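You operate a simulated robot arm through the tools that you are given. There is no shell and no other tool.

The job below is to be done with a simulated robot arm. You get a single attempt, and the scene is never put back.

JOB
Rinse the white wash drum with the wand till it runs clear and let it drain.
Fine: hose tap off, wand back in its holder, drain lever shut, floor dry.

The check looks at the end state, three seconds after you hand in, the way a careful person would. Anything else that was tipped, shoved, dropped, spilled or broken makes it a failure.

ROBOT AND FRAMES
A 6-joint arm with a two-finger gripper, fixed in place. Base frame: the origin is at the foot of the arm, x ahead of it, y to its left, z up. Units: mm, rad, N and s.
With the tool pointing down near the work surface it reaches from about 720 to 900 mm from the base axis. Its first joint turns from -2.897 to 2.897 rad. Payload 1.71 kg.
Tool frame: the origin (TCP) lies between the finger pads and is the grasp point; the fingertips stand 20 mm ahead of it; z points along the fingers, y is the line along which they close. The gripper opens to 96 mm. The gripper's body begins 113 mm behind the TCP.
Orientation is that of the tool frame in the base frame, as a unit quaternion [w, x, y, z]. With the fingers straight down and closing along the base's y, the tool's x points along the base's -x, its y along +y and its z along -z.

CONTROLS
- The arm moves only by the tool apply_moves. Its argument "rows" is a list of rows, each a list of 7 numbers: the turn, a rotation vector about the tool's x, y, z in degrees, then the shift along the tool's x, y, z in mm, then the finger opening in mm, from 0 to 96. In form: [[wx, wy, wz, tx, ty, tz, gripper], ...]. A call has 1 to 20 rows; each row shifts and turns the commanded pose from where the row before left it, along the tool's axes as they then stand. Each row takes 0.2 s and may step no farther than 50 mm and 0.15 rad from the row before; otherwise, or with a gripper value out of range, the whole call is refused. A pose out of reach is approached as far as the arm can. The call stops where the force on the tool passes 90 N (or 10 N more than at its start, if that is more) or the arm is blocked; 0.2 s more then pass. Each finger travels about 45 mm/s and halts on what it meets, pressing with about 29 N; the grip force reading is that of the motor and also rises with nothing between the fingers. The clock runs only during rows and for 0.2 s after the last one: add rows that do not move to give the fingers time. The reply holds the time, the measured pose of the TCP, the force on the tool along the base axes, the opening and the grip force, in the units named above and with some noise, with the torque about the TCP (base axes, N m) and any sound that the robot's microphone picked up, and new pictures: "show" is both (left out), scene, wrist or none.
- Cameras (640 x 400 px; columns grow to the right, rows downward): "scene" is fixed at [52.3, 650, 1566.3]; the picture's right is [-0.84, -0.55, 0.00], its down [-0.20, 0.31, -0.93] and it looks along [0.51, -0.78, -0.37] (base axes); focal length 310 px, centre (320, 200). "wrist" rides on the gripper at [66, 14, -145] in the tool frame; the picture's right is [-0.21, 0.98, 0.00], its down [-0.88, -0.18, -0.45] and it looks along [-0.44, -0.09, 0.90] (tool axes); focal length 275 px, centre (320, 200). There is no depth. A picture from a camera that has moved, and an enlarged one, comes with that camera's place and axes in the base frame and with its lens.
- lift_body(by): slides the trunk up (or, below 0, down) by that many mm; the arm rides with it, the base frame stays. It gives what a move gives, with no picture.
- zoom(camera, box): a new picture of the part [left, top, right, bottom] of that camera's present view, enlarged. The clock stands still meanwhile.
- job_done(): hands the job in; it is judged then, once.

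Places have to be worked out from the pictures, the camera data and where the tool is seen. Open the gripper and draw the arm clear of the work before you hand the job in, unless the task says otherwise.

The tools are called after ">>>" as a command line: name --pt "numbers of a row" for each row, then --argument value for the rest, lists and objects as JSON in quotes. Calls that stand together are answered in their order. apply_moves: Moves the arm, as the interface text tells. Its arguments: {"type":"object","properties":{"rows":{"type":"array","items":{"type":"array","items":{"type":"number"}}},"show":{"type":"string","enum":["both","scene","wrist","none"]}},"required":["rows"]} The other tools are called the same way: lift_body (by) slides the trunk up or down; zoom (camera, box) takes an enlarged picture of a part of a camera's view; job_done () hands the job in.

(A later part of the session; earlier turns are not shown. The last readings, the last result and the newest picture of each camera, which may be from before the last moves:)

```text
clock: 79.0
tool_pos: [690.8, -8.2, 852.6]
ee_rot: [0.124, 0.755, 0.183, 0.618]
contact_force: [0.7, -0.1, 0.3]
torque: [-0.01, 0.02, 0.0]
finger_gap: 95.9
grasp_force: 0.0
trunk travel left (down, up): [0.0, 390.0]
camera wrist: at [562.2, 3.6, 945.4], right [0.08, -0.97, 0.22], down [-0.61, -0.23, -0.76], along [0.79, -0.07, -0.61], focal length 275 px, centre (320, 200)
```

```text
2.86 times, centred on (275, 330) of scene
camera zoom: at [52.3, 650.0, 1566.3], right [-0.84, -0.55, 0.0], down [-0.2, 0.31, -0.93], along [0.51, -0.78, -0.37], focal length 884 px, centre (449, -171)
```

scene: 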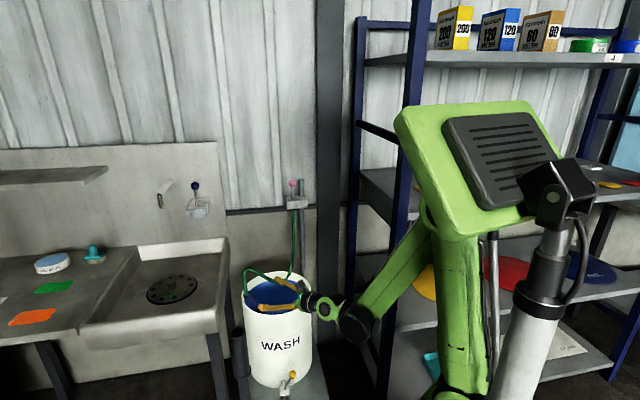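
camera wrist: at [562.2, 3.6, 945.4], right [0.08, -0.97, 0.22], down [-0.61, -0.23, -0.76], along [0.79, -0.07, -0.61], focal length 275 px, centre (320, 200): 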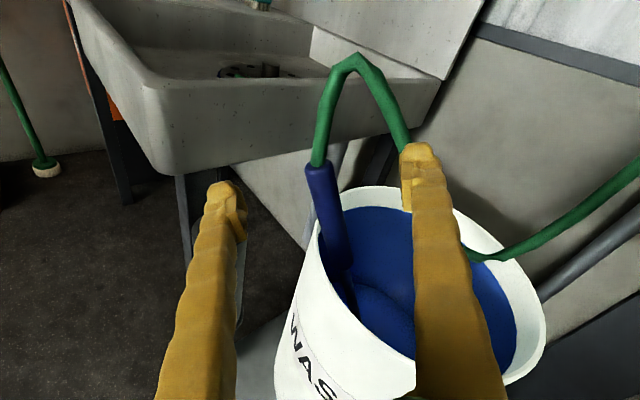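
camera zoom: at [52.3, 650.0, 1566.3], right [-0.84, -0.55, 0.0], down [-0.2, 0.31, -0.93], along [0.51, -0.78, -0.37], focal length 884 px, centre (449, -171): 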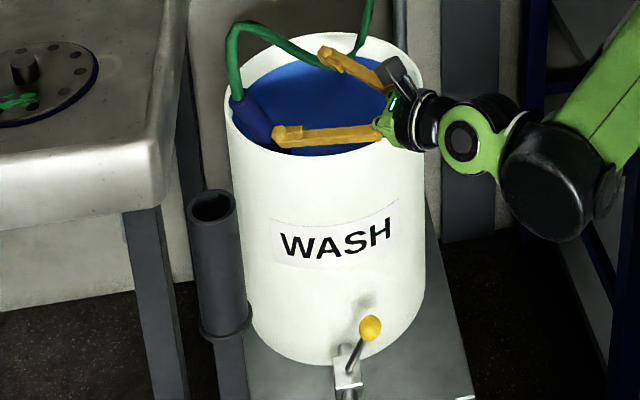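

The blue inside has visibly faded: running water with the drain open is rinsing the drum even with the wand just leaning in it. I'll check the interior and spout closely.

>>> zoom --camera "wrist" --box '[270, 170, 560, 400]'

>>> zoom --camera "scene" --box '[225, 340, 325, 400]'

```text
1.74 times, centred on (415, 285) of wrist
camera zoom: at [562.2, 3.6, 945.4], right [0.08, -0.97, 0.22], down [-0.61, -0.23, -0.76], along [0.79, -0.07, -0.61], focal length 479 px, centre (155, 52)
```

zoom: 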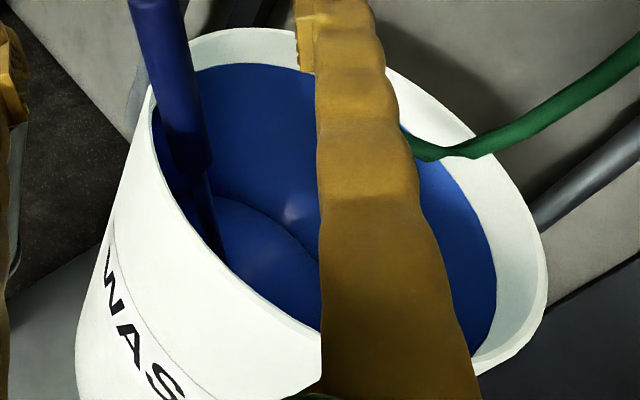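

```text
6.40 times, centred on (275, 370) of scene
camera zoom: at [52.3, 650.0, 1566.3], right [-0.84, -0.55, 0.0], down [-0.2, 0.31, -0.93], along [0.51, -0.78, -0.37], focal length 1981 px, centre (608, -888)
```

zoom: 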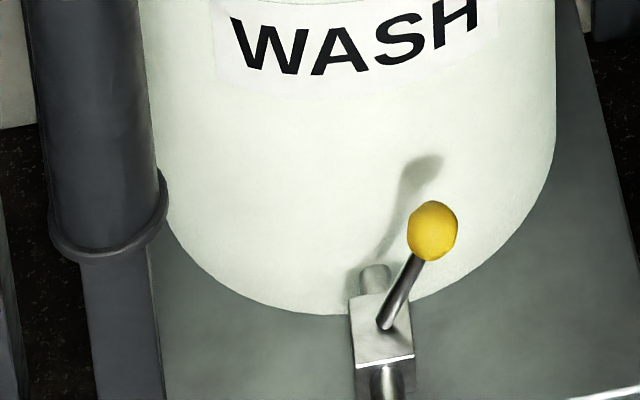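

The cleaning carries on by itself, so I'll leave the wand where it is. I'll move to a lookout near the tap where I can watch the drum interior, spout and tray, ready to shut off.

>>> apply_moves --pt "0 0 0 40 18.4 -9.5 96" --pt "0 0 0 40 18.4 -9.5 96" --pt "0 0 0 40 18.4 -9.5 96" --pt "0 0 0 40 18.4 -9.5 96" --pt "-2.06 -4.43 6.63 0 0 0 96" --pt "-2.06 -4.43 6.63 0 0 0 96" --pt "-2.06 -4.43 6.63 0 0 0 96" --pt "-2.06 -4.43 6.63 0 0 0 96" --pt "-2.06 -4.43 6.63 0 0 0 96" --pt "0 0 0 18.7 35.5 -2.8 96" --pt "0 0 0 18.7 35.5 -2.8 96" --pt "0 0 0 18.7 35.5 -2.8 96" --pt "0 0 0 18.7 35.5 -2.8 96" --pt "0 0 0 18.7 35.5 -2.8 96" --pt "0 0 0 18.7 35.5 -2.8 96" --show "both"

>>> zoom --camera "wrist" --box '[230, 180, 430, 400]'

```text
clock: 82.4
tool_pos: [668.3, -345.2, 1124.9]
ee_rot: [0.037, 0.866, -0.102, 0.487]
contact_force: [-0.4, -0.5, 0.7]
torque: [-0.03, 0.0, -0.01]
finger_gap: 95.8
grasp_force: 0.1
out of reach, approached as far as the arm can: row 6, 7, 8, 9
trunk travel left (down, up): [0.0, 390.0]
stopped in row 15: the arm was blocked; the commanded pose is now the measured one
camera wrist: at [578.5, -343.6, 1255.2], right [-0.32, -0.93, -0.21], down [-0.77, 0.38, -0.51], along [0.55, 0.0, -0.84], focal length 275 px, centre (320, 200)
```

scene: 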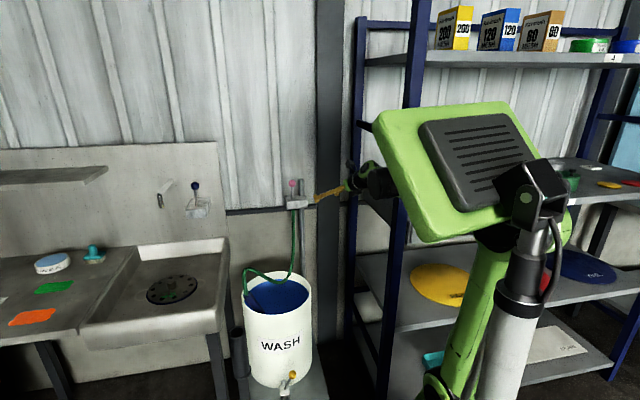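
wrist: 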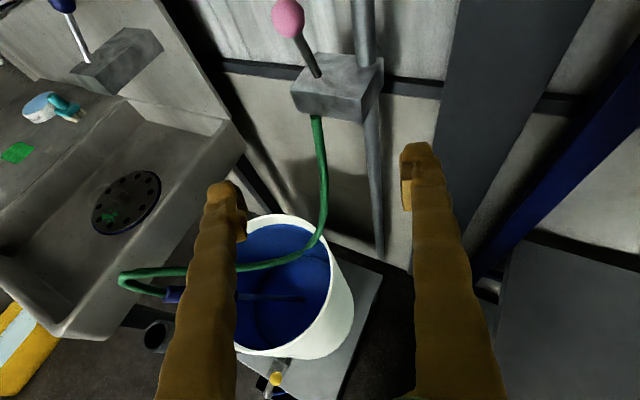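

```text
1.82 times, centred on (330, 290) of wrist
camera zoom: at [578.5, -343.6, 1255.2], right [-0.32, -0.93, -0.21], down [-0.77, 0.38, -0.51], along [0.55, 0.0, -0.84], focal length 500 px, centre (302, 36)
```

zoom: 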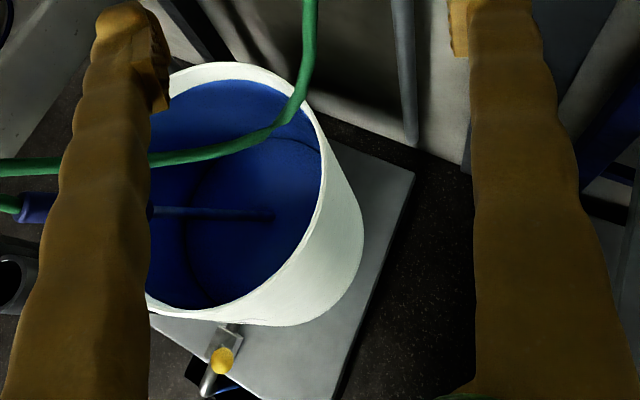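

The clamped turn made me drift right, and the arm gently touched something there, probably the rack; forces are near zero and nothing looks displaced. I'll move back left right away and check the surroundings.

>>> apply_moves --pt "0 0 0 0 -40 0 96" --pt "0 0 0 0 -40 0 96" --pt "0 0 0 0 -30 0 96" --show "both"

>>> zoom --camera "wrist" --box '[250, 180, 430, 400]'

>>> zoom --camera "scene" --box '[330, 0, 640, 200]'

```text
clock: 83.2
tool_pos: [669.5, -260.6, 1139.0]
ee_rot: [0.038, 0.861, -0.114, 0.494]
contact_force: [-1.7, 0.1, -0.2]
torque: [-0.01, -0.12, 0.08]
finger_gap: 96.0
grasp_force: 0.0
trunk travel left (down, up): [0.0, 390.0]
camera wrist: at [576.1, -257.3, 1268.6], right [-0.33, -0.92, -0.22], down [-0.76, 0.4, -0.52], along [0.56, 0.0, -0.83], focal length 275 px, centre (320, 200)
```

scene: 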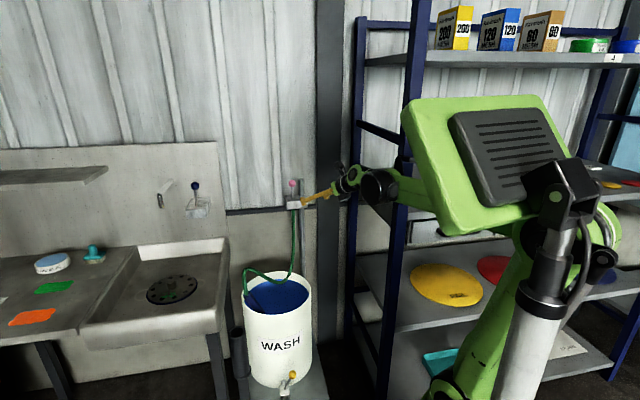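
wrist: 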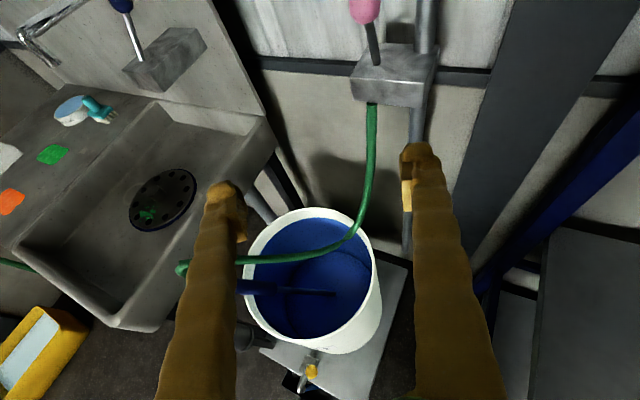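

```text
1.82 times, centred on (340, 290) of wrist
camera zoom: at [576.1, -257.3, 1268.6], right [-0.33, -0.92, -0.22], down [-0.76, 0.4, -0.52], along [0.56, 0.0, -0.83], focal length 500 px, centre (284, 36)
```

zoom: 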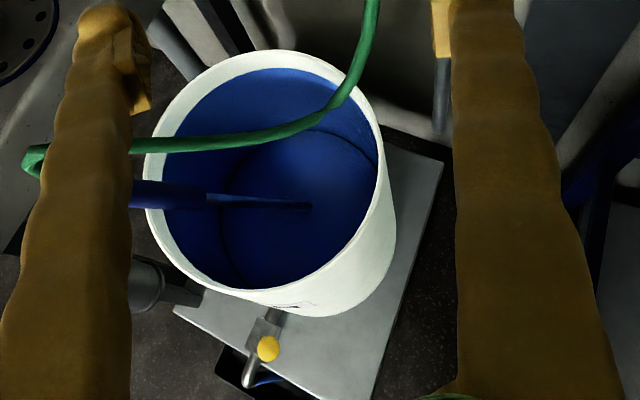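

```text
2.00 times, centred on (485, 100) of scene
camera zoom: at [52.3, 650.0, 1566.3], right [-0.84, -0.55, 0.0], down [-0.2, 0.31, -0.93], along [0.51, -0.78, -0.37], focal length 619 px, centre (-10, 400)
```

zoom: 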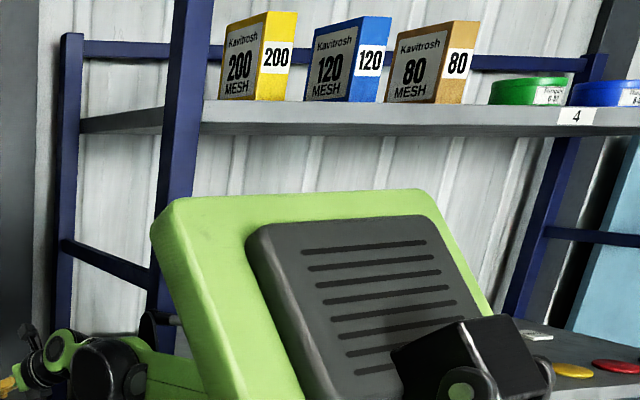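

Nothing on the rack was disturbed. The blue is lighter again. Let me look at the tray and spout region.

>>> zoom --camera "wrist" --box '[270, 340, 340, 400]'

>>> apply_moves --pt "0 0 0 0 -12 -12 96" --pt "0 0 0 0 0 0 96" --pt "0 0 0 0 0 0 96" --pt "0 0 0 0 0 0 96" --pt "0 0 0 0 0 0 96" --show "wrist"

>>> zoom --camera "wrist" --box '[250, 190, 430, 400]'

>>> zoom --camera "wrist" --box '[270, 340, 350, 400]'

```text
6.67 times, centred on (305, 370) of wrist
camera zoom: at [576.1, -257.3, 1268.6], right [-0.33, -0.92, -0.22], down [-0.76, 0.4, -0.52], along [0.56, 0.0, -0.83], focal length 1835 px, centre (420, -933)
```

zoom: 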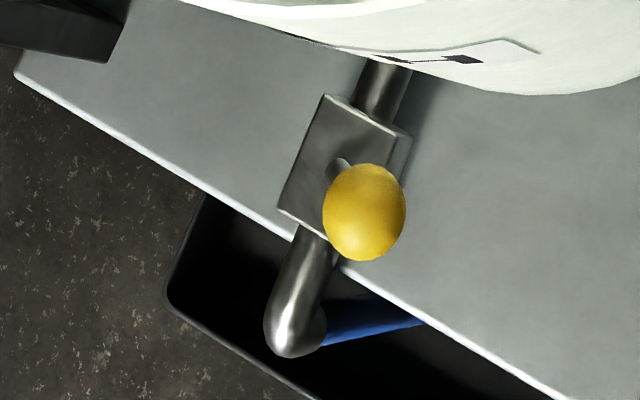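

```text
clock: 84.4
tool_pos: [662.9, -247.4, 1146.0]
ee_rot: [0.038, 0.861, -0.114, 0.493]
contact_force: [0.5, -0.7, -0.8]
torque: [0.0, 0.03, 0.01]
finger_gap: 95.7
grasp_force: 0.1
trunk travel left (down, up): [0.0, 390.0]
camera wrist: at [569.3, -243.3, 1274.2], right [-0.33, -0.92, -0.22], down [-0.76, 0.4, -0.52], along [0.56, 0.0, -0.83], focal length 275 px, centre (320, 200)
```

wrist: 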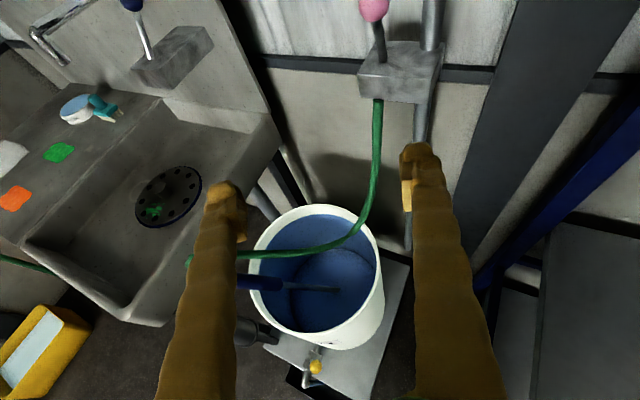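

```text
1.90 times, centred on (340, 295) of wrist
camera zoom: at [569.3, -243.3, 1274.2], right [-0.33, -0.92, -0.22], down [-0.76, 0.4, -0.52], along [0.56, 0.0, -0.83], focal length 524 px, centre (282, 19)
```

zoom: 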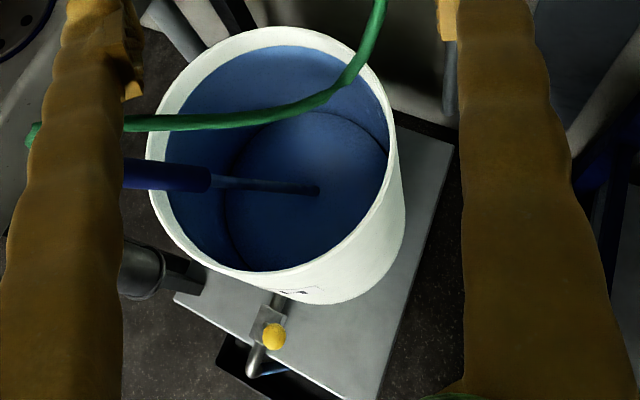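

```text
6.67 times, centred on (310, 370) of wrist
camera zoom: at [569.3, -243.3, 1274.2], right [-0.33, -0.92, -0.22], down [-0.76, 0.4, -0.52], along [0.56, 0.0, -0.83], focal length 1835 px, centre (387, -933)
```

zoom: 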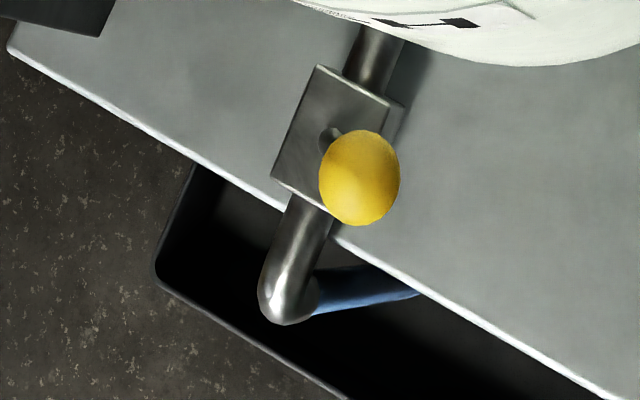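

The stream and wall are both getting paler, and the tray shows no pooling. I'll wait in short stretches.

>>> apply_moves --pt "0 0 0 0 0 0 96" --pt "0 0 0 0 0 0 96" --pt "0 0 0 0 0 0 96" --pt "0 0 0 0 0 0 96" --pt "0 0 0 0 0 0 96" --pt "0 0 0 0 0 0 96" --pt "0 0 0 0 0 0 96" --pt "0 0 0 0 0 0 96" --pt "0 0 0 0 0 0 96" --pt "0 0 0 0 0 0 96" --show "wrist"

>>> zoom --camera "wrist" --box '[250, 190, 430, 400]'

>>> zoom --camera "wrist" --box '[270, 340, 350, 400]'

```text
clock: 86.6
tool_pos: [661.3, -246.8, 1145.5]
ee_rot: [0.039, 0.861, -0.115, 0.493]
contact_force: [-0.4, -0.1, -0.2]
torque: [-0.01, -0.03, 0.0]
finger_gap: 96.0
grasp_force: 0.0
trunk travel left (down, up): [0.0, 390.0]
camera wrist: at [569.3, -243.3, 1274.2], right [-0.33, -0.92, -0.22], down [-0.76, 0.4, -0.52], along [0.56, 0.0, -0.83], focal length 275 px, centre (320, 200)
```

wrist: 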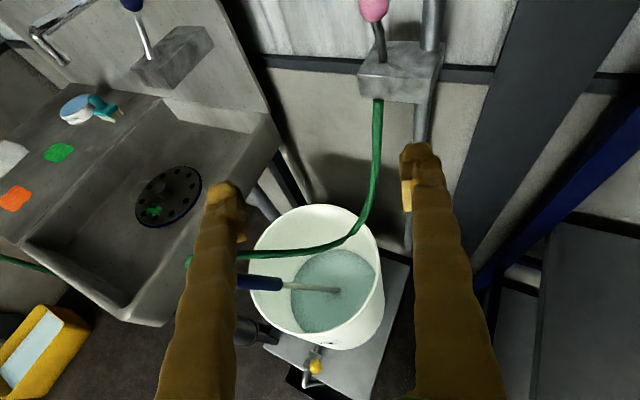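

```text
1.90 times, centred on (340, 295) of wrist
camera zoom: at [569.3, -243.3, 1274.2], right [-0.33, -0.92, -0.22], down [-0.76, 0.4, -0.52], along [0.56, 0.0, -0.83], focal length 524 px, centre (282, 19)
```

zoom: 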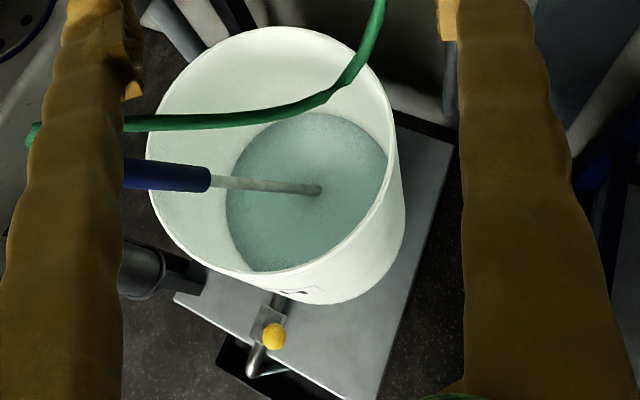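

```text
6.67 times, centred on (310, 370) of wrist
camera zoom: at [569.3, -243.3, 1274.2], right [-0.33, -0.92, -0.22], down [-0.76, 0.4, -0.52], along [0.56, 0.0, -0.83], focal length 1835 px, centre (387, -933)
```

zoom: 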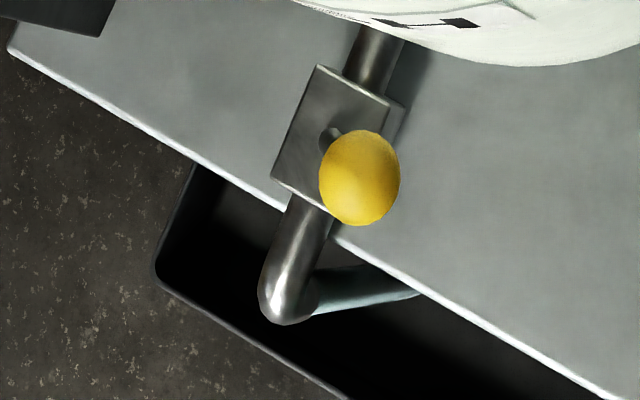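

It's clear: the walls are white and both the water and the stream run clear. Time to shut the hose tap. I'll level the hand and come up in front of the pink ball with closed fingers to push it back toward the wall.

>>> apply_moves --pt "0 7.6 0 0 0 0 60" --pt "0 7.6 0 0 0 0 20" --pt "0 7.6 0 0 0 0 0" --pt "0 7.6 0 0 0 0 0" --pt "-4 0 0 -4 11 35 0" --pt "-4 0 0 -4 11 35 0" --pt "0 0 0 -4 11 35 0" --pt "0 0 0 -4 11 35 0" --pt "0 0 0 0 0 0 0" --show "both"

>>> zoom --camera "scene" --box '[260, 165, 340, 230]'

```text
clock: 88.6
tool_pos: [780.5, -330.6, 1126.1]
ee_rot: [0.116, 0.698, -0.15, 0.691]
contact_force: [-0.6, -0.1, -0.5]
torque: [-0.01, 0.02, -0.02]
finger_gap: 0.5
grasp_force: 29.1
trunk travel left (down, up): [0.0, 390.0]
camera wrist: at [641.8, -292.1, 1192.7], right [-0.36, -0.9, -0.25], down [-0.35, 0.38, -0.86], along [0.87, -0.23, -0.45], focal length 275 px, centre (320, 200)
```

scene: 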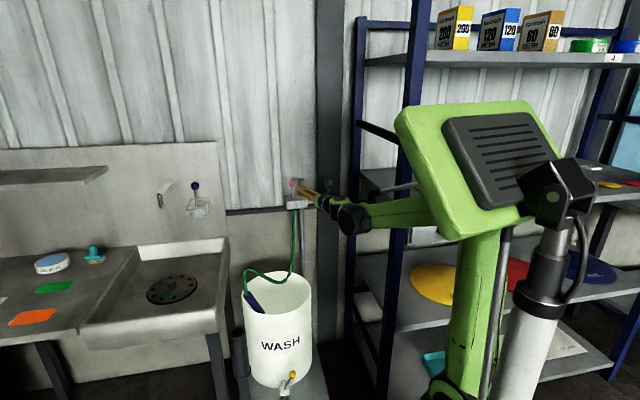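
wrist: 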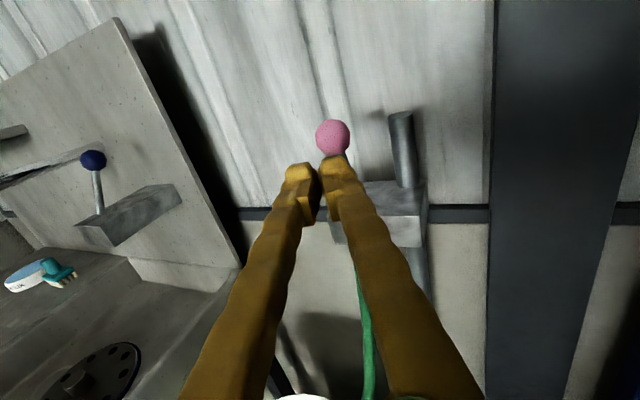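

```text
6.15 times, centred on (300, 198) of scene
camera zoom: at [52.3, 650.0, 1566.3], right [-0.84, -0.55, 0.0], down [-0.2, 0.31, -0.93], along [0.51, -0.78, -0.37], focal length 1905 px, centre (443, 215)
```

zoom: 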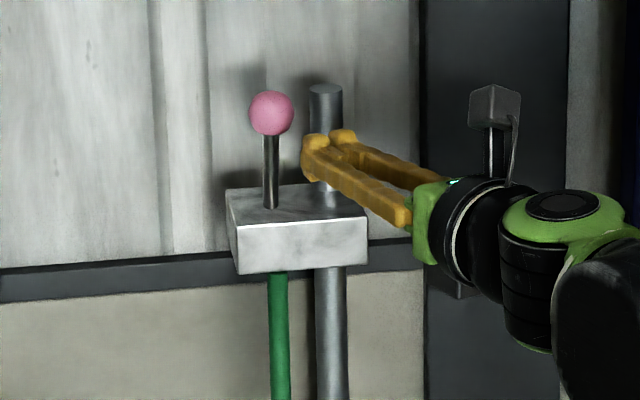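

The ball is at about (880, -384, 1125), 112 mm ahead and 13 mm right. I'll align, approach, and push along the wall normal.

>>> apply_moves --pt "0 0 0 0 12 30 0" --pt "0 0 0 0 2 34 0" --pt "0 0 0 0 6.5 13.5 0" --pt "0 0 0 0 6.5 13.5 0" --pt "0 0 0 0 6.5 13.5 0" --pt "0 0 0 0 6.5 13.5 0" --show "both"

>>> zoom --camera "scene" --box '[260, 165, 340, 230]'

```text
clock: 90.0
tool_pos: [875.8, -411.2, 1122.7]
ee_rot: [0.117, 0.697, -0.148, 0.692]
contact_force: [-0.2, 1.1, 0.1]
torque: [-0.02, 0.0, 0.0]
finger_gap: 0.2
grasp_force: 28.7
trunk travel left (down, up): [0.0, 390.0]
camera wrist: at [736.4, -373.1, 1189.4], right [-0.36, -0.9, -0.25], down [-0.34, 0.38, -0.86], along [0.87, -0.23, -0.44], focal length 275 px, centre (320, 200)
```

scene: 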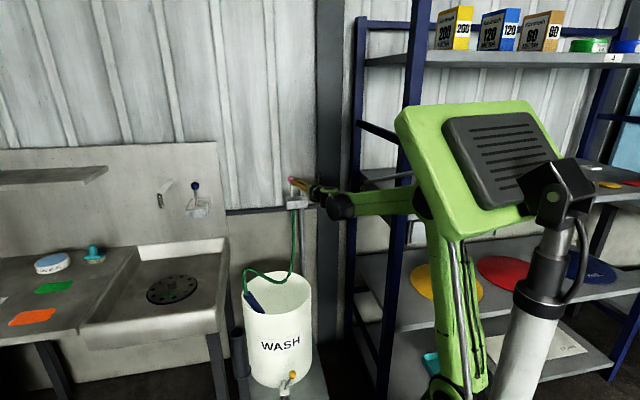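
wrist: 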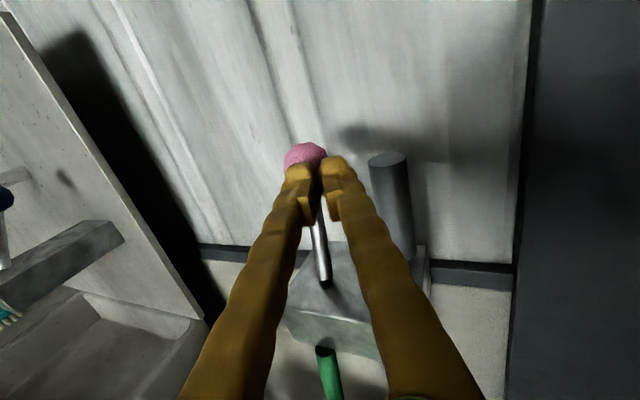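

```text
6.15 times, centred on (300, 198) of scene
camera zoom: at [52.3, 650.0, 1566.3], right [-0.84, -0.55, 0.0], down [-0.2, 0.31, -0.93], along [0.51, -0.78, -0.37], focal length 1905 px, centre (443, 215)
```

zoom: 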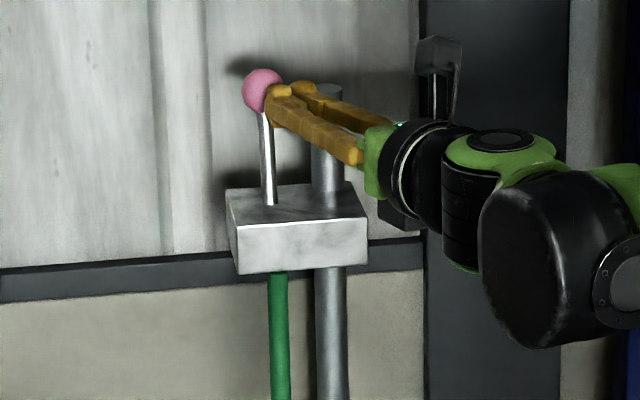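

The lever is leaning back toward the wall, nearly at its original position. A final push should seat it against the stop.

>>> apply_moves --pt "0 0 0 0 -4 8 0" --pt "0 0 0 0 0 8 0" --pt "0 0 0 0 0 5 0" --show "both"

>>> zoom --camera "scene" --box '[260, 165, 340, 230]'

>>> zoom --camera "scene" --box '[225, 250, 325, 400]'

```text
clock: 90.8
tool_pos: [892.6, -415.5, 1123.8]
ee_rot: [0.117, 0.696, -0.15, 0.692]
contact_force: [-42.0, 11.4, -12.2]
torque: [0.23, 0.43, -0.31]
finger_gap: 0.0
grasp_force: 29.2
trunk travel left (down, up): [0.0, 390.0]
camera wrist: at [754.1, -377.2, 1190.6], right [-0.36, -0.9, -0.25], down [-0.34, 0.38, -0.86], along [0.87, -0.23, -0.44], focal length 275 px, centre (320, 200)
```

scene: 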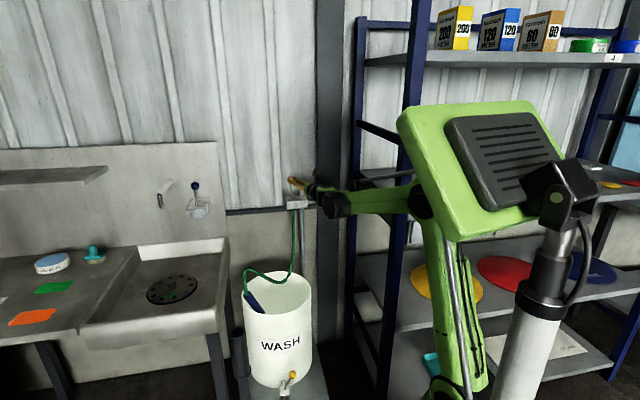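
wrist: 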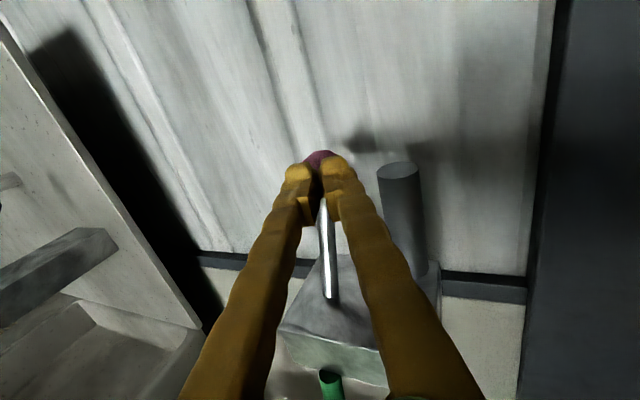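

```text
6.15 times, centred on (300, 198) of scene
camera zoom: at [52.3, 650.0, 1566.3], right [-0.84, -0.55, 0.0], down [-0.2, 0.31, -0.93], along [0.51, -0.78, -0.37], focal length 1905 px, centre (443, 215)
```

zoom: 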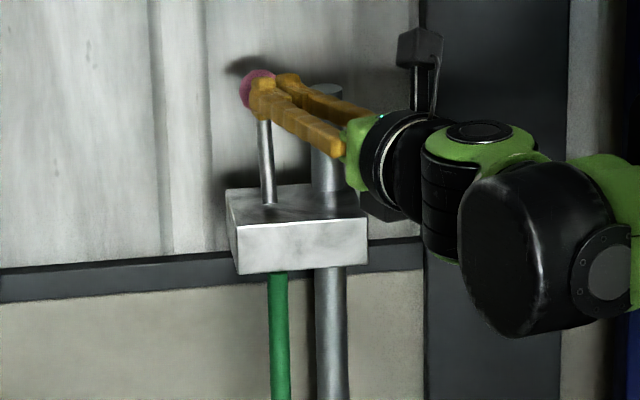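

```text
2.67 times, centred on (275, 325) of scene
camera zoom: at [52.3, 650.0, 1566.3], right [-0.84, -0.55, 0.0], down [-0.2, 0.31, -0.93], along [0.51, -0.78, -0.37], focal length 826 px, centre (440, -133)
```

zoom: 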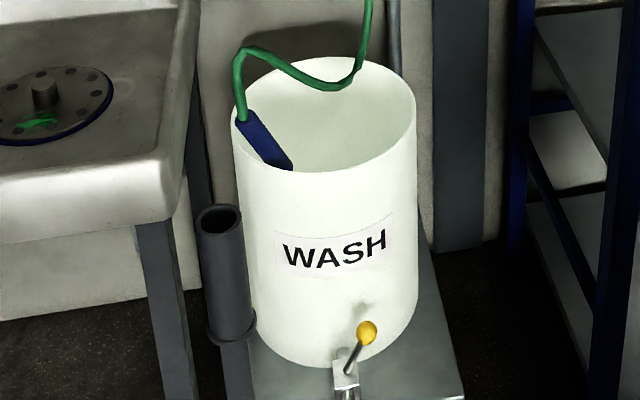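

The lever is at its shut stop. I'll retreat, confirm it stays, and go back to the lookout to watch the drum drain.

>>> apply_moves --pt "0 0 0 0 0 -20 0" --pt "0 0 0 0 -5 -45 20" --pt "0 0 0 0 -10 -45 60" --pt "0 0 0 0 -10 -45 96" --pt "0 0 0 0 -20 -30 96" --pt "0 -7 0 0 -20 0 96" --pt "0 -7 0 0 -20 0 96" --pt "0 -7 0 0 -10 0 96" --pt "0 -7 0 0 0 0 96" --pt "0 0 0 0 0 0 96" --show "both"

>>> zoom --camera "scene" --box '[260, 165, 340, 230]'

>>> zoom --camera "wrist" --box '[230, 180, 430, 400]'

```text
clock: 93.0
tool_pos: [749.4, -284.3, 1129.6]
ee_rot: [0.073, 0.824, -0.156, 0.539]
contact_force: [0.4, -0.4, -0.3]
torque: [-0.01, 0.0, -0.05]
finger_gap: 96.0
grasp_force: 0.0
out of reach, approached as far as the arm can: row 6, 7, 8, 9
trunk travel left (down, up): [0.0, 390.0]
camera wrist: at [644.0, -265.8, 1247.1], right [-0.41, -0.88, -0.23], down [-0.65, 0.46, -0.61], along [0.65, -0.1, -0.76], focal length 275 px, centre (320, 200)
```

scene: 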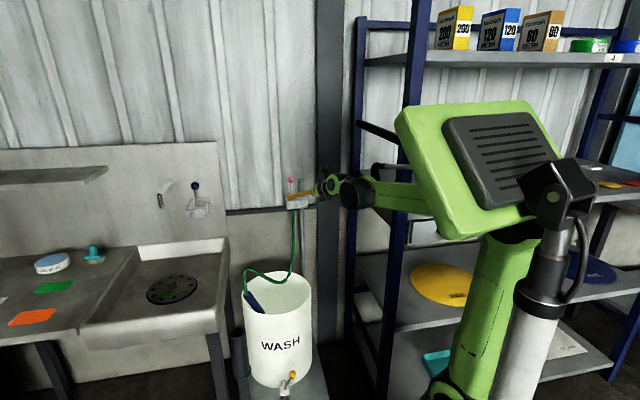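
wrist: 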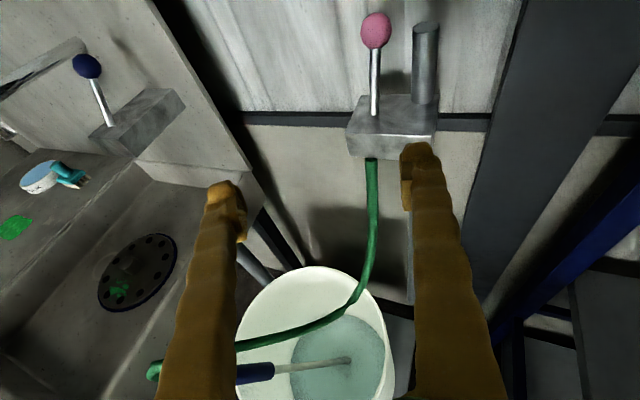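

```text
6.15 times, centred on (300, 198) of scene
camera zoom: at [52.3, 650.0, 1566.3], right [-0.84, -0.55, 0.0], down [-0.2, 0.31, -0.93], along [0.51, -0.78, -0.37], focal length 1905 px, centre (443, 215)
```

zoom: 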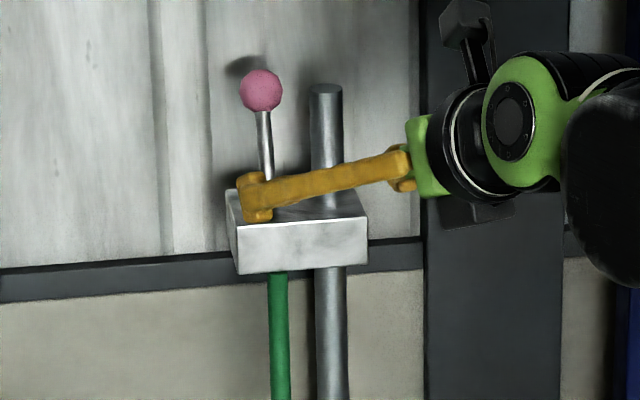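

```text
1.82 times, centred on (330, 290) of wrist
camera zoom: at [644.0, -265.8, 1247.1], right [-0.41, -0.88, -0.23], down [-0.65, 0.46, -0.61], along [0.65, -0.1, -0.76], focal length 500 px, centre (302, 36)
```

zoom: 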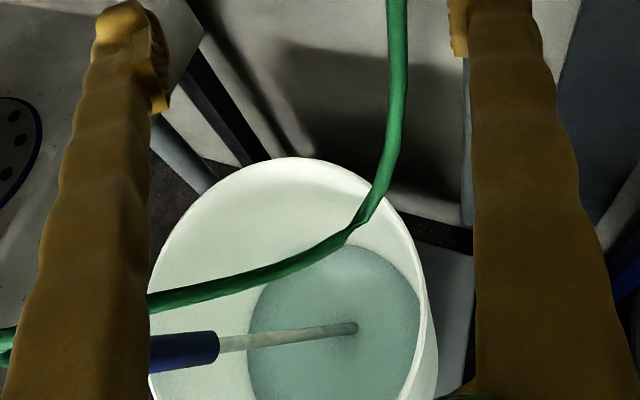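

The tap is off (lever back at its original lean) and clear water is draining. Meanwhile I'll return to the wand's regrasp pose.

>>> apply_moves --pt "2.47 2.26 -4.85 -29 -33 -8 96" --pt "2.47 2.26 -4.85 -26 -35.5 -7 96" --pt "2.47 2.26 -4.85 -22.5 -38 -6 96" --pt "2.47 2.26 -4.85 -19 -40.5 -5 96" --pt "2.47 2.26 -4.85 -15.5 -42.5 -4 96" --pt "2.47 2.26 -4.85 -12 -44.5 -3 96" --pt "2.47 2.26 -4.85 -9 -46 -2 96" --pt "0 0 0 0 0 0 96" --show "both"

>>> zoom --camera "wrist" --box '[240, 100, 560, 400]'

```text
clock: 94.8
tool_pos: [711.5, -10.7, 972.0]
ee_rot: [0.129, 0.756, 0.179, 0.617]
contact_force: [0.0, -0.9, -0.1]
torque: [-0.01, 0.04, 0.05]
finger_gap: 96.2
grasp_force: 0.0
trunk travel left (down, up): [0.0, 390.0]
camera wrist: at [582.7, 2.0, 1065.5], right [0.07, -0.97, 0.22], down [-0.61, -0.22, -0.76], along [0.79, -0.08, -0.61], focal length 275 px, centre (320, 200)
```

scene: 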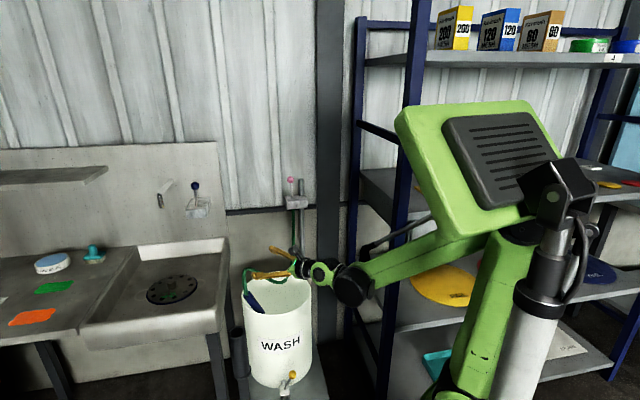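
wrist: 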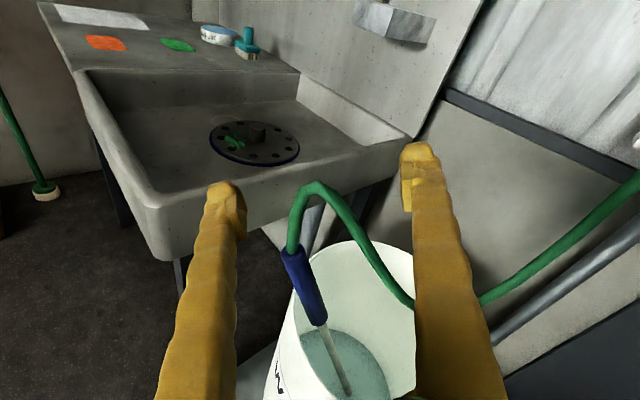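

```text
1.33 times, centred on (400, 250) of wrist
camera zoom: at [582.7, 2.0, 1065.5], right [0.07, -0.97, 0.22], down [-0.61, -0.22, -0.76], along [0.79, -0.08, -0.61], focal length 367 px, centre (213, 133)
```

zoom: 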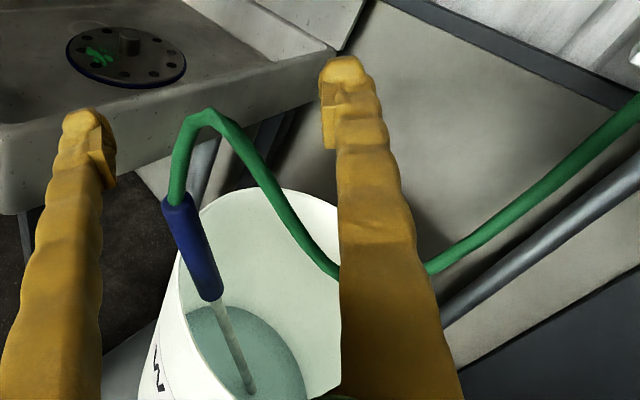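

I've located the wand's axis: top at (821, -8, 788), direction (0.05, 0.41, 0.91). I'll descend to a standoff 100 mm behind a grip point 35 mm below its top.

>>> apply_moves --pt "0 0 0 -35.4 -13.4 10 96" --pt "0 0 0 -35.4 -13.4 10 96" --pt "0 0 0 -35.4 -13.4 10 96" --pt "0 0 0 -35.4 -13.4 10 96" --pt "0 0 0 -28 -11 8 96" --pt "0 0 0 0 0 0 96" --show "both"

```text
clock: 96.2
tool_pos: [720.9, -25.4, 785.0]
ee_rot: [0.13, 0.756, 0.178, 0.617]
contact_force: [-0.6, 0.4, -0.1]
torque: [0.0, -0.02, 0.01]
finger_gap: 96.2
grasp_force: 0.0
trunk travel left (down, up): [0.0, 390.0]
camera wrist: at [592.2, -11.8, 878.3], right [0.07, -0.97, 0.22], down [-0.61, -0.22, -0.76], along [0.79, -0.08, -0.61], focal length 275 px, centre (320, 200)
```

scene: 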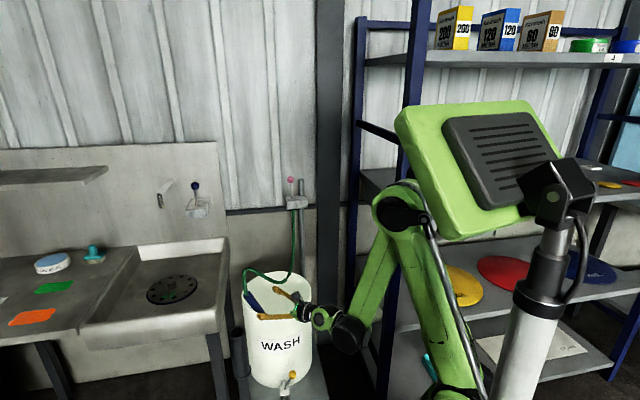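
wrist: 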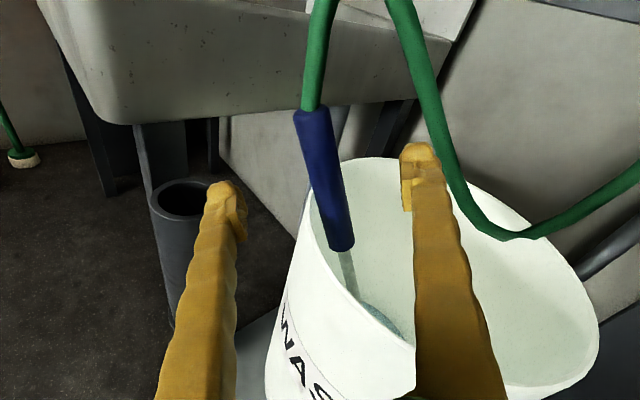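

I'm well aligned. I'll advance 102 mm along the tool and close on the handle.

>>> apply_moves --pt "0 0 0 -2.4 -1.2 34 90" --pt "0 0 0 -2.4 -1.2 34 80" --pt "0 0 0 -2.4 -1.2 34 80" --pt "0 0 0 0 0 0 60" --pt "0 0 0 0 0 0 40" --show "both"

>>> apply_moves --pt "0 0 0 0 0 0 25" --pt "0 0 0 0 0 0 10" --pt "0 0 0 0 0 0 10" --pt "0 0 0 0 0 0 10" --show "both"

```text
clock: 97.4
tool_pos: [819.3, -21.0, 756.0]
ee_rot: [0.129, 0.756, 0.178, 0.617]
contact_force: [1.0, -0.3, 0.1]
torque: [0.01, -0.04, 0.03]
finger_gap: 40.0
grasp_force: 0.1
trunk travel left (down, up): [0.0, 390.0]
camera wrist: at [690.4, -8.6, 848.9], right [0.07, -0.97, 0.22], down [-0.61, -0.22, -0.76], along [0.79, -0.08, -0.61], focal length 275 px, centre (320, 200)
```

scene: 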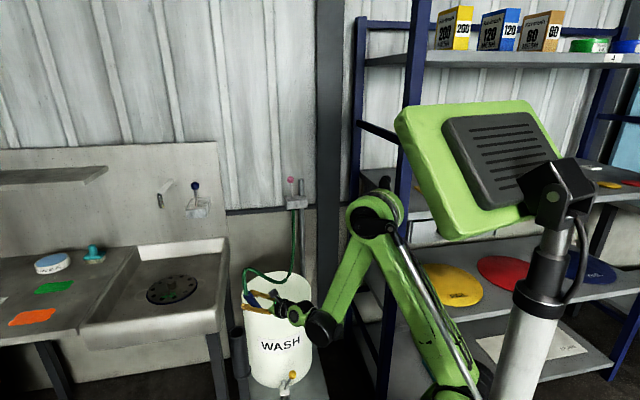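
wrist: 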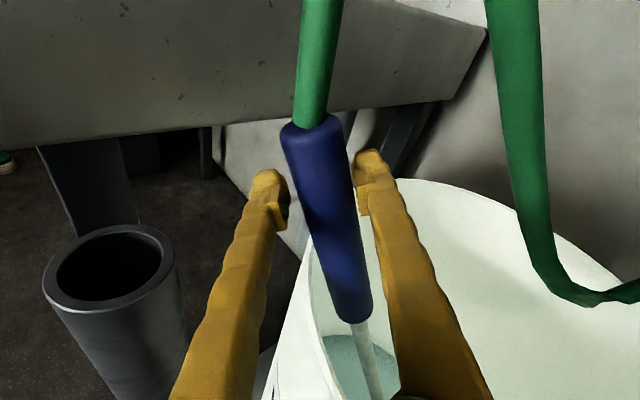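

```text
clock: 98.4
tool_pos: [818.5, -23.5, 756.4]
ee_rot: [0.13, 0.756, 0.178, 0.616]
contact_force: [2.7, -19.4, 9.6]
torque: [-0.64, -0.11, 0.11]
finger_gap: 28.5
grasp_force: 29.3
trunk travel left (down, up): [0.0, 390.0]
camera wrist: at [690.0, -9.6, 849.3], right [0.07, -0.97, 0.22], down [-0.61, -0.22, -0.76], along [0.79, -0.08, -0.61], focal length 275 px, centre (320, 200)
```

scene: 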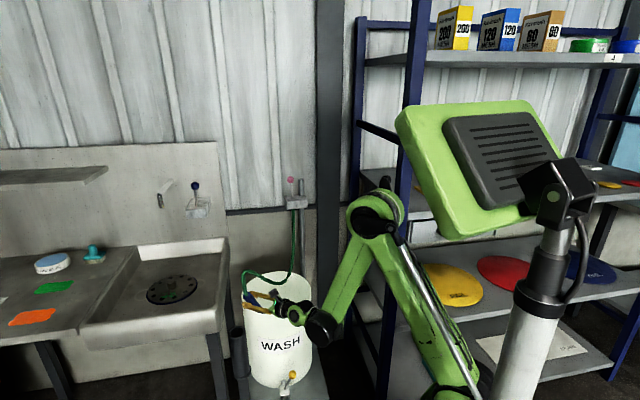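
wrist: 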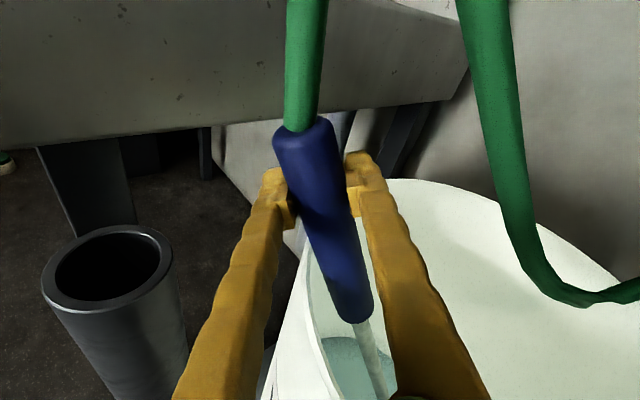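

I have the handle again, but the grip is pressing the wand against the rim at about 20 N. I'll ease it 5 mm inward, then lift straight up with the tilt held so the tip clears the rim.

>>> apply_moves --pt "0 0 0 0 5 0 10" --pt "0 0 0 13 8 -3 10" --pt "0 0 0 26.6 12.5 -6.2 10" --pt "0 0 0 26.6 12.5 -6.2 10" --show "both"

```text
clock: 99.4
tool_pos: [819.9, -27.9, 833.1]
ee_rot: [0.128, 0.756, 0.178, 0.617]
contact_force: [1.1, 0.1, -5.7]
torque: [0.56, -0.08, 0.0]
finger_gap: 27.8
grasp_force: 29.2
trunk travel left (down, up): [0.0, 390.0]
camera wrist: at [692.1, -15.2, 926.2], right [0.07, -0.97, 0.22], down [-0.61, -0.22, -0.76], along [0.79, -0.08, -0.61], focal length 275 px, centre (320, 200)
```

scene: 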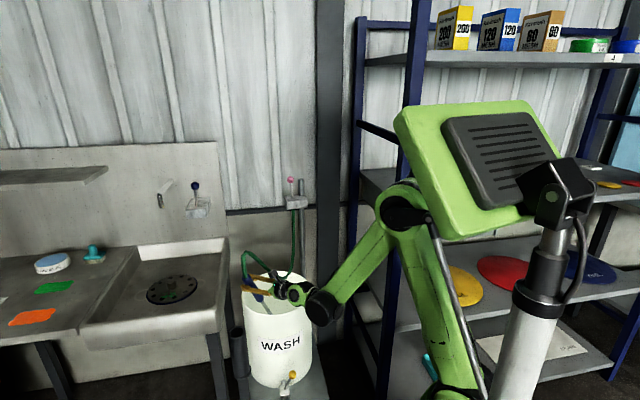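
wrist: 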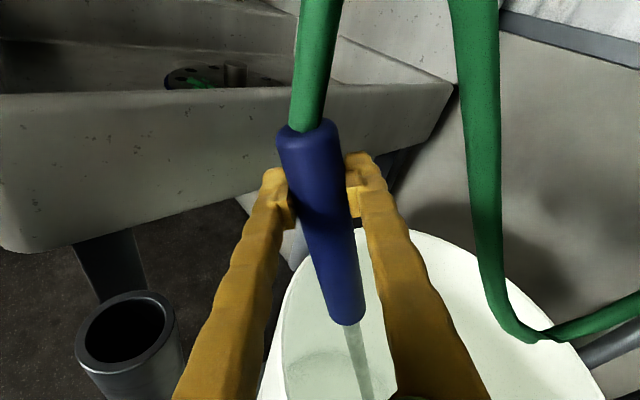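

It's free and hanging at 5.7 N. I'll lift on until the tip is above the rim.

>>> apply_moves --pt "0 0 0 39.9 18.7 -9.3 10" --pt "0 0 0 39.9 18.7 -9.3 10" --pt "0 0 0 39.9 18.7 -9.3 10" --pt "0 0 0 39.9 18.7 -9.3 10" --pt "0 0 0 39.9 18.7 -9.3 10" --pt "0 0 0 39.9 18.7 -9.3 10" --pt "0 0 0 39.9 18.7 -9.3 10" --pt "0 0 0 39.9 18.7 -9.3 10" --pt "0 0 0 39.9 18.7 -9.3 10" --pt "0 0 0 0 0 0 10" --show "both"

>>> zoom --camera "scene" --box '[200, 180, 340, 330]'

```text
clock: 101.6
tool_pos: [819.3, -28.5, 1240.9]
ee_rot: [0.129, 0.756, 0.178, 0.617]
contact_force: [-0.6, -0.8, -6.2]
torque: [0.54, 0.02, 0.01]
finger_gap: 28.1
grasp_force: 29.0
trunk travel left (down, up): [0.0, 390.0]
camera wrist: at [690.8, -15.5, 1333.6], right [0.07, -0.97, 0.22], down [-0.61, -0.22, -0.76], along [0.79, -0.08, -0.61], focal length 275 px, centre (320, 200)
```

scene: 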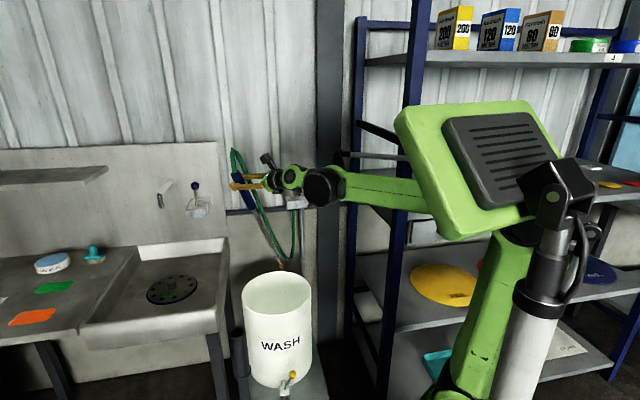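
wrist: 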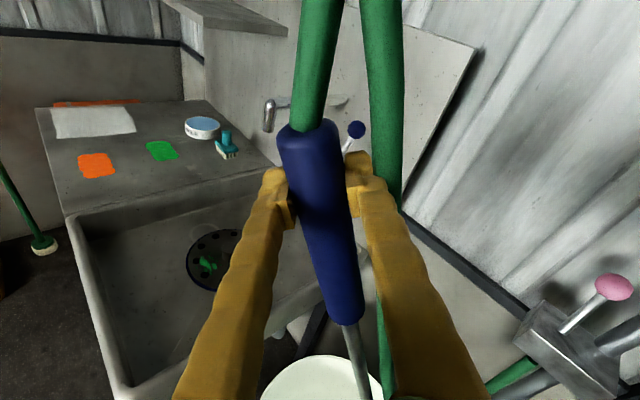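

```text
2.67 times, centred on (270, 255) of scene
camera zoom: at [52.3, 650.0, 1566.3], right [-0.84, -0.55, 0.0], down [-0.2, 0.31, -0.93], along [0.51, -0.78, -0.37], focal length 826 px, centre (453, 53)
```

zoom: 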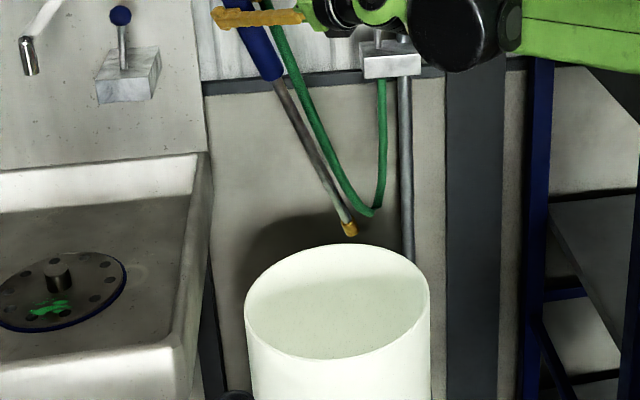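

The wand is out, not dripping, and the tip is well above the rim. I'll bring it upright while lifting another 60 mm so the tip passes clear over the rim.

>>> apply_moves --pt "0 0 0 26.6 12.5 -6.2 10" --pt "0 0 0 26.6 12.5 -6.2 10" --pt "1.17 1.3 7.67 0 0 0 10" --pt "1.17 1.3 7.67 0 0 0 10" --pt "1.17 1.3 7.67 0 0 0 10" --pt "0 0 0 0 0 0 10" --show "both"

>>> zoom --camera "scene" --box '[190, 160, 310, 340]'

```text
clock: 103.0
tool_pos: [819.2, -28.2, 1298.5]
ee_rot: [-0.025, 0.758, 0.045, 0.65]
contact_force: [0.1, 0.4, -5.5]
torque: [0.02, 0.05, 0.0]
finger_gap: 28.0
grasp_force: 28.5
trunk travel left (down, up): [0.0, 390.0]
camera wrist: at [689.0, -53.4, 1386.4], right [0.07, -0.98, -0.18], down [-0.59, 0.11, -0.8], along [0.8, 0.16, -0.57], focal length 275 px, centre (320, 200)
```

scene: 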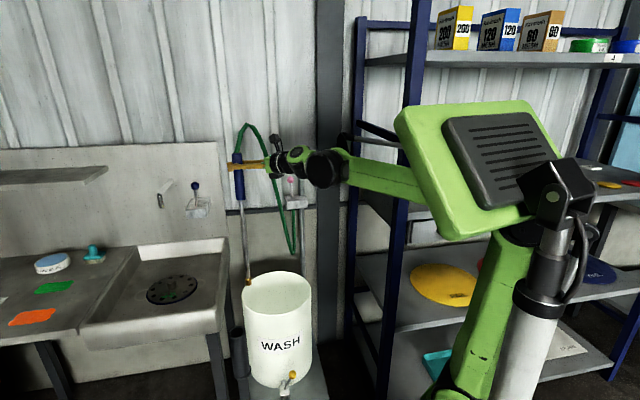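
wrist: 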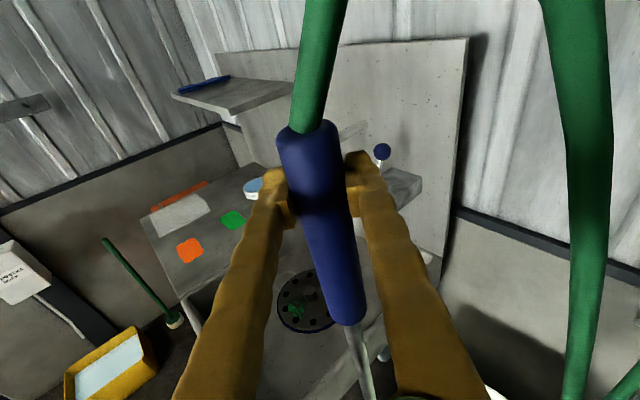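

```text
2.22 times, centred on (250, 250) of scene
camera zoom: at [52.3, 650.0, 1566.3], right [-0.84, -0.55, 0.0], down [-0.2, 0.31, -0.93], along [0.51, -0.78, -0.37], focal length 688 px, centre (476, 89)
```

zoom: 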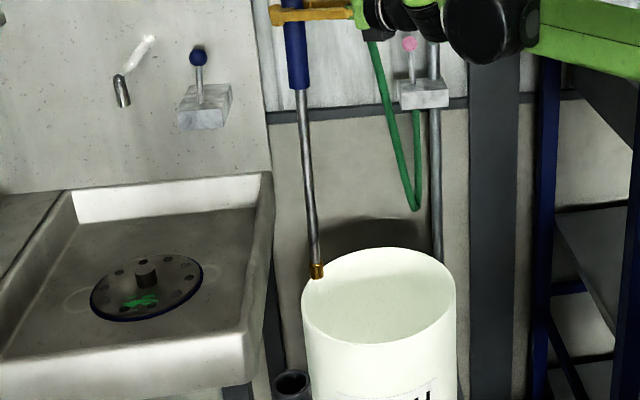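

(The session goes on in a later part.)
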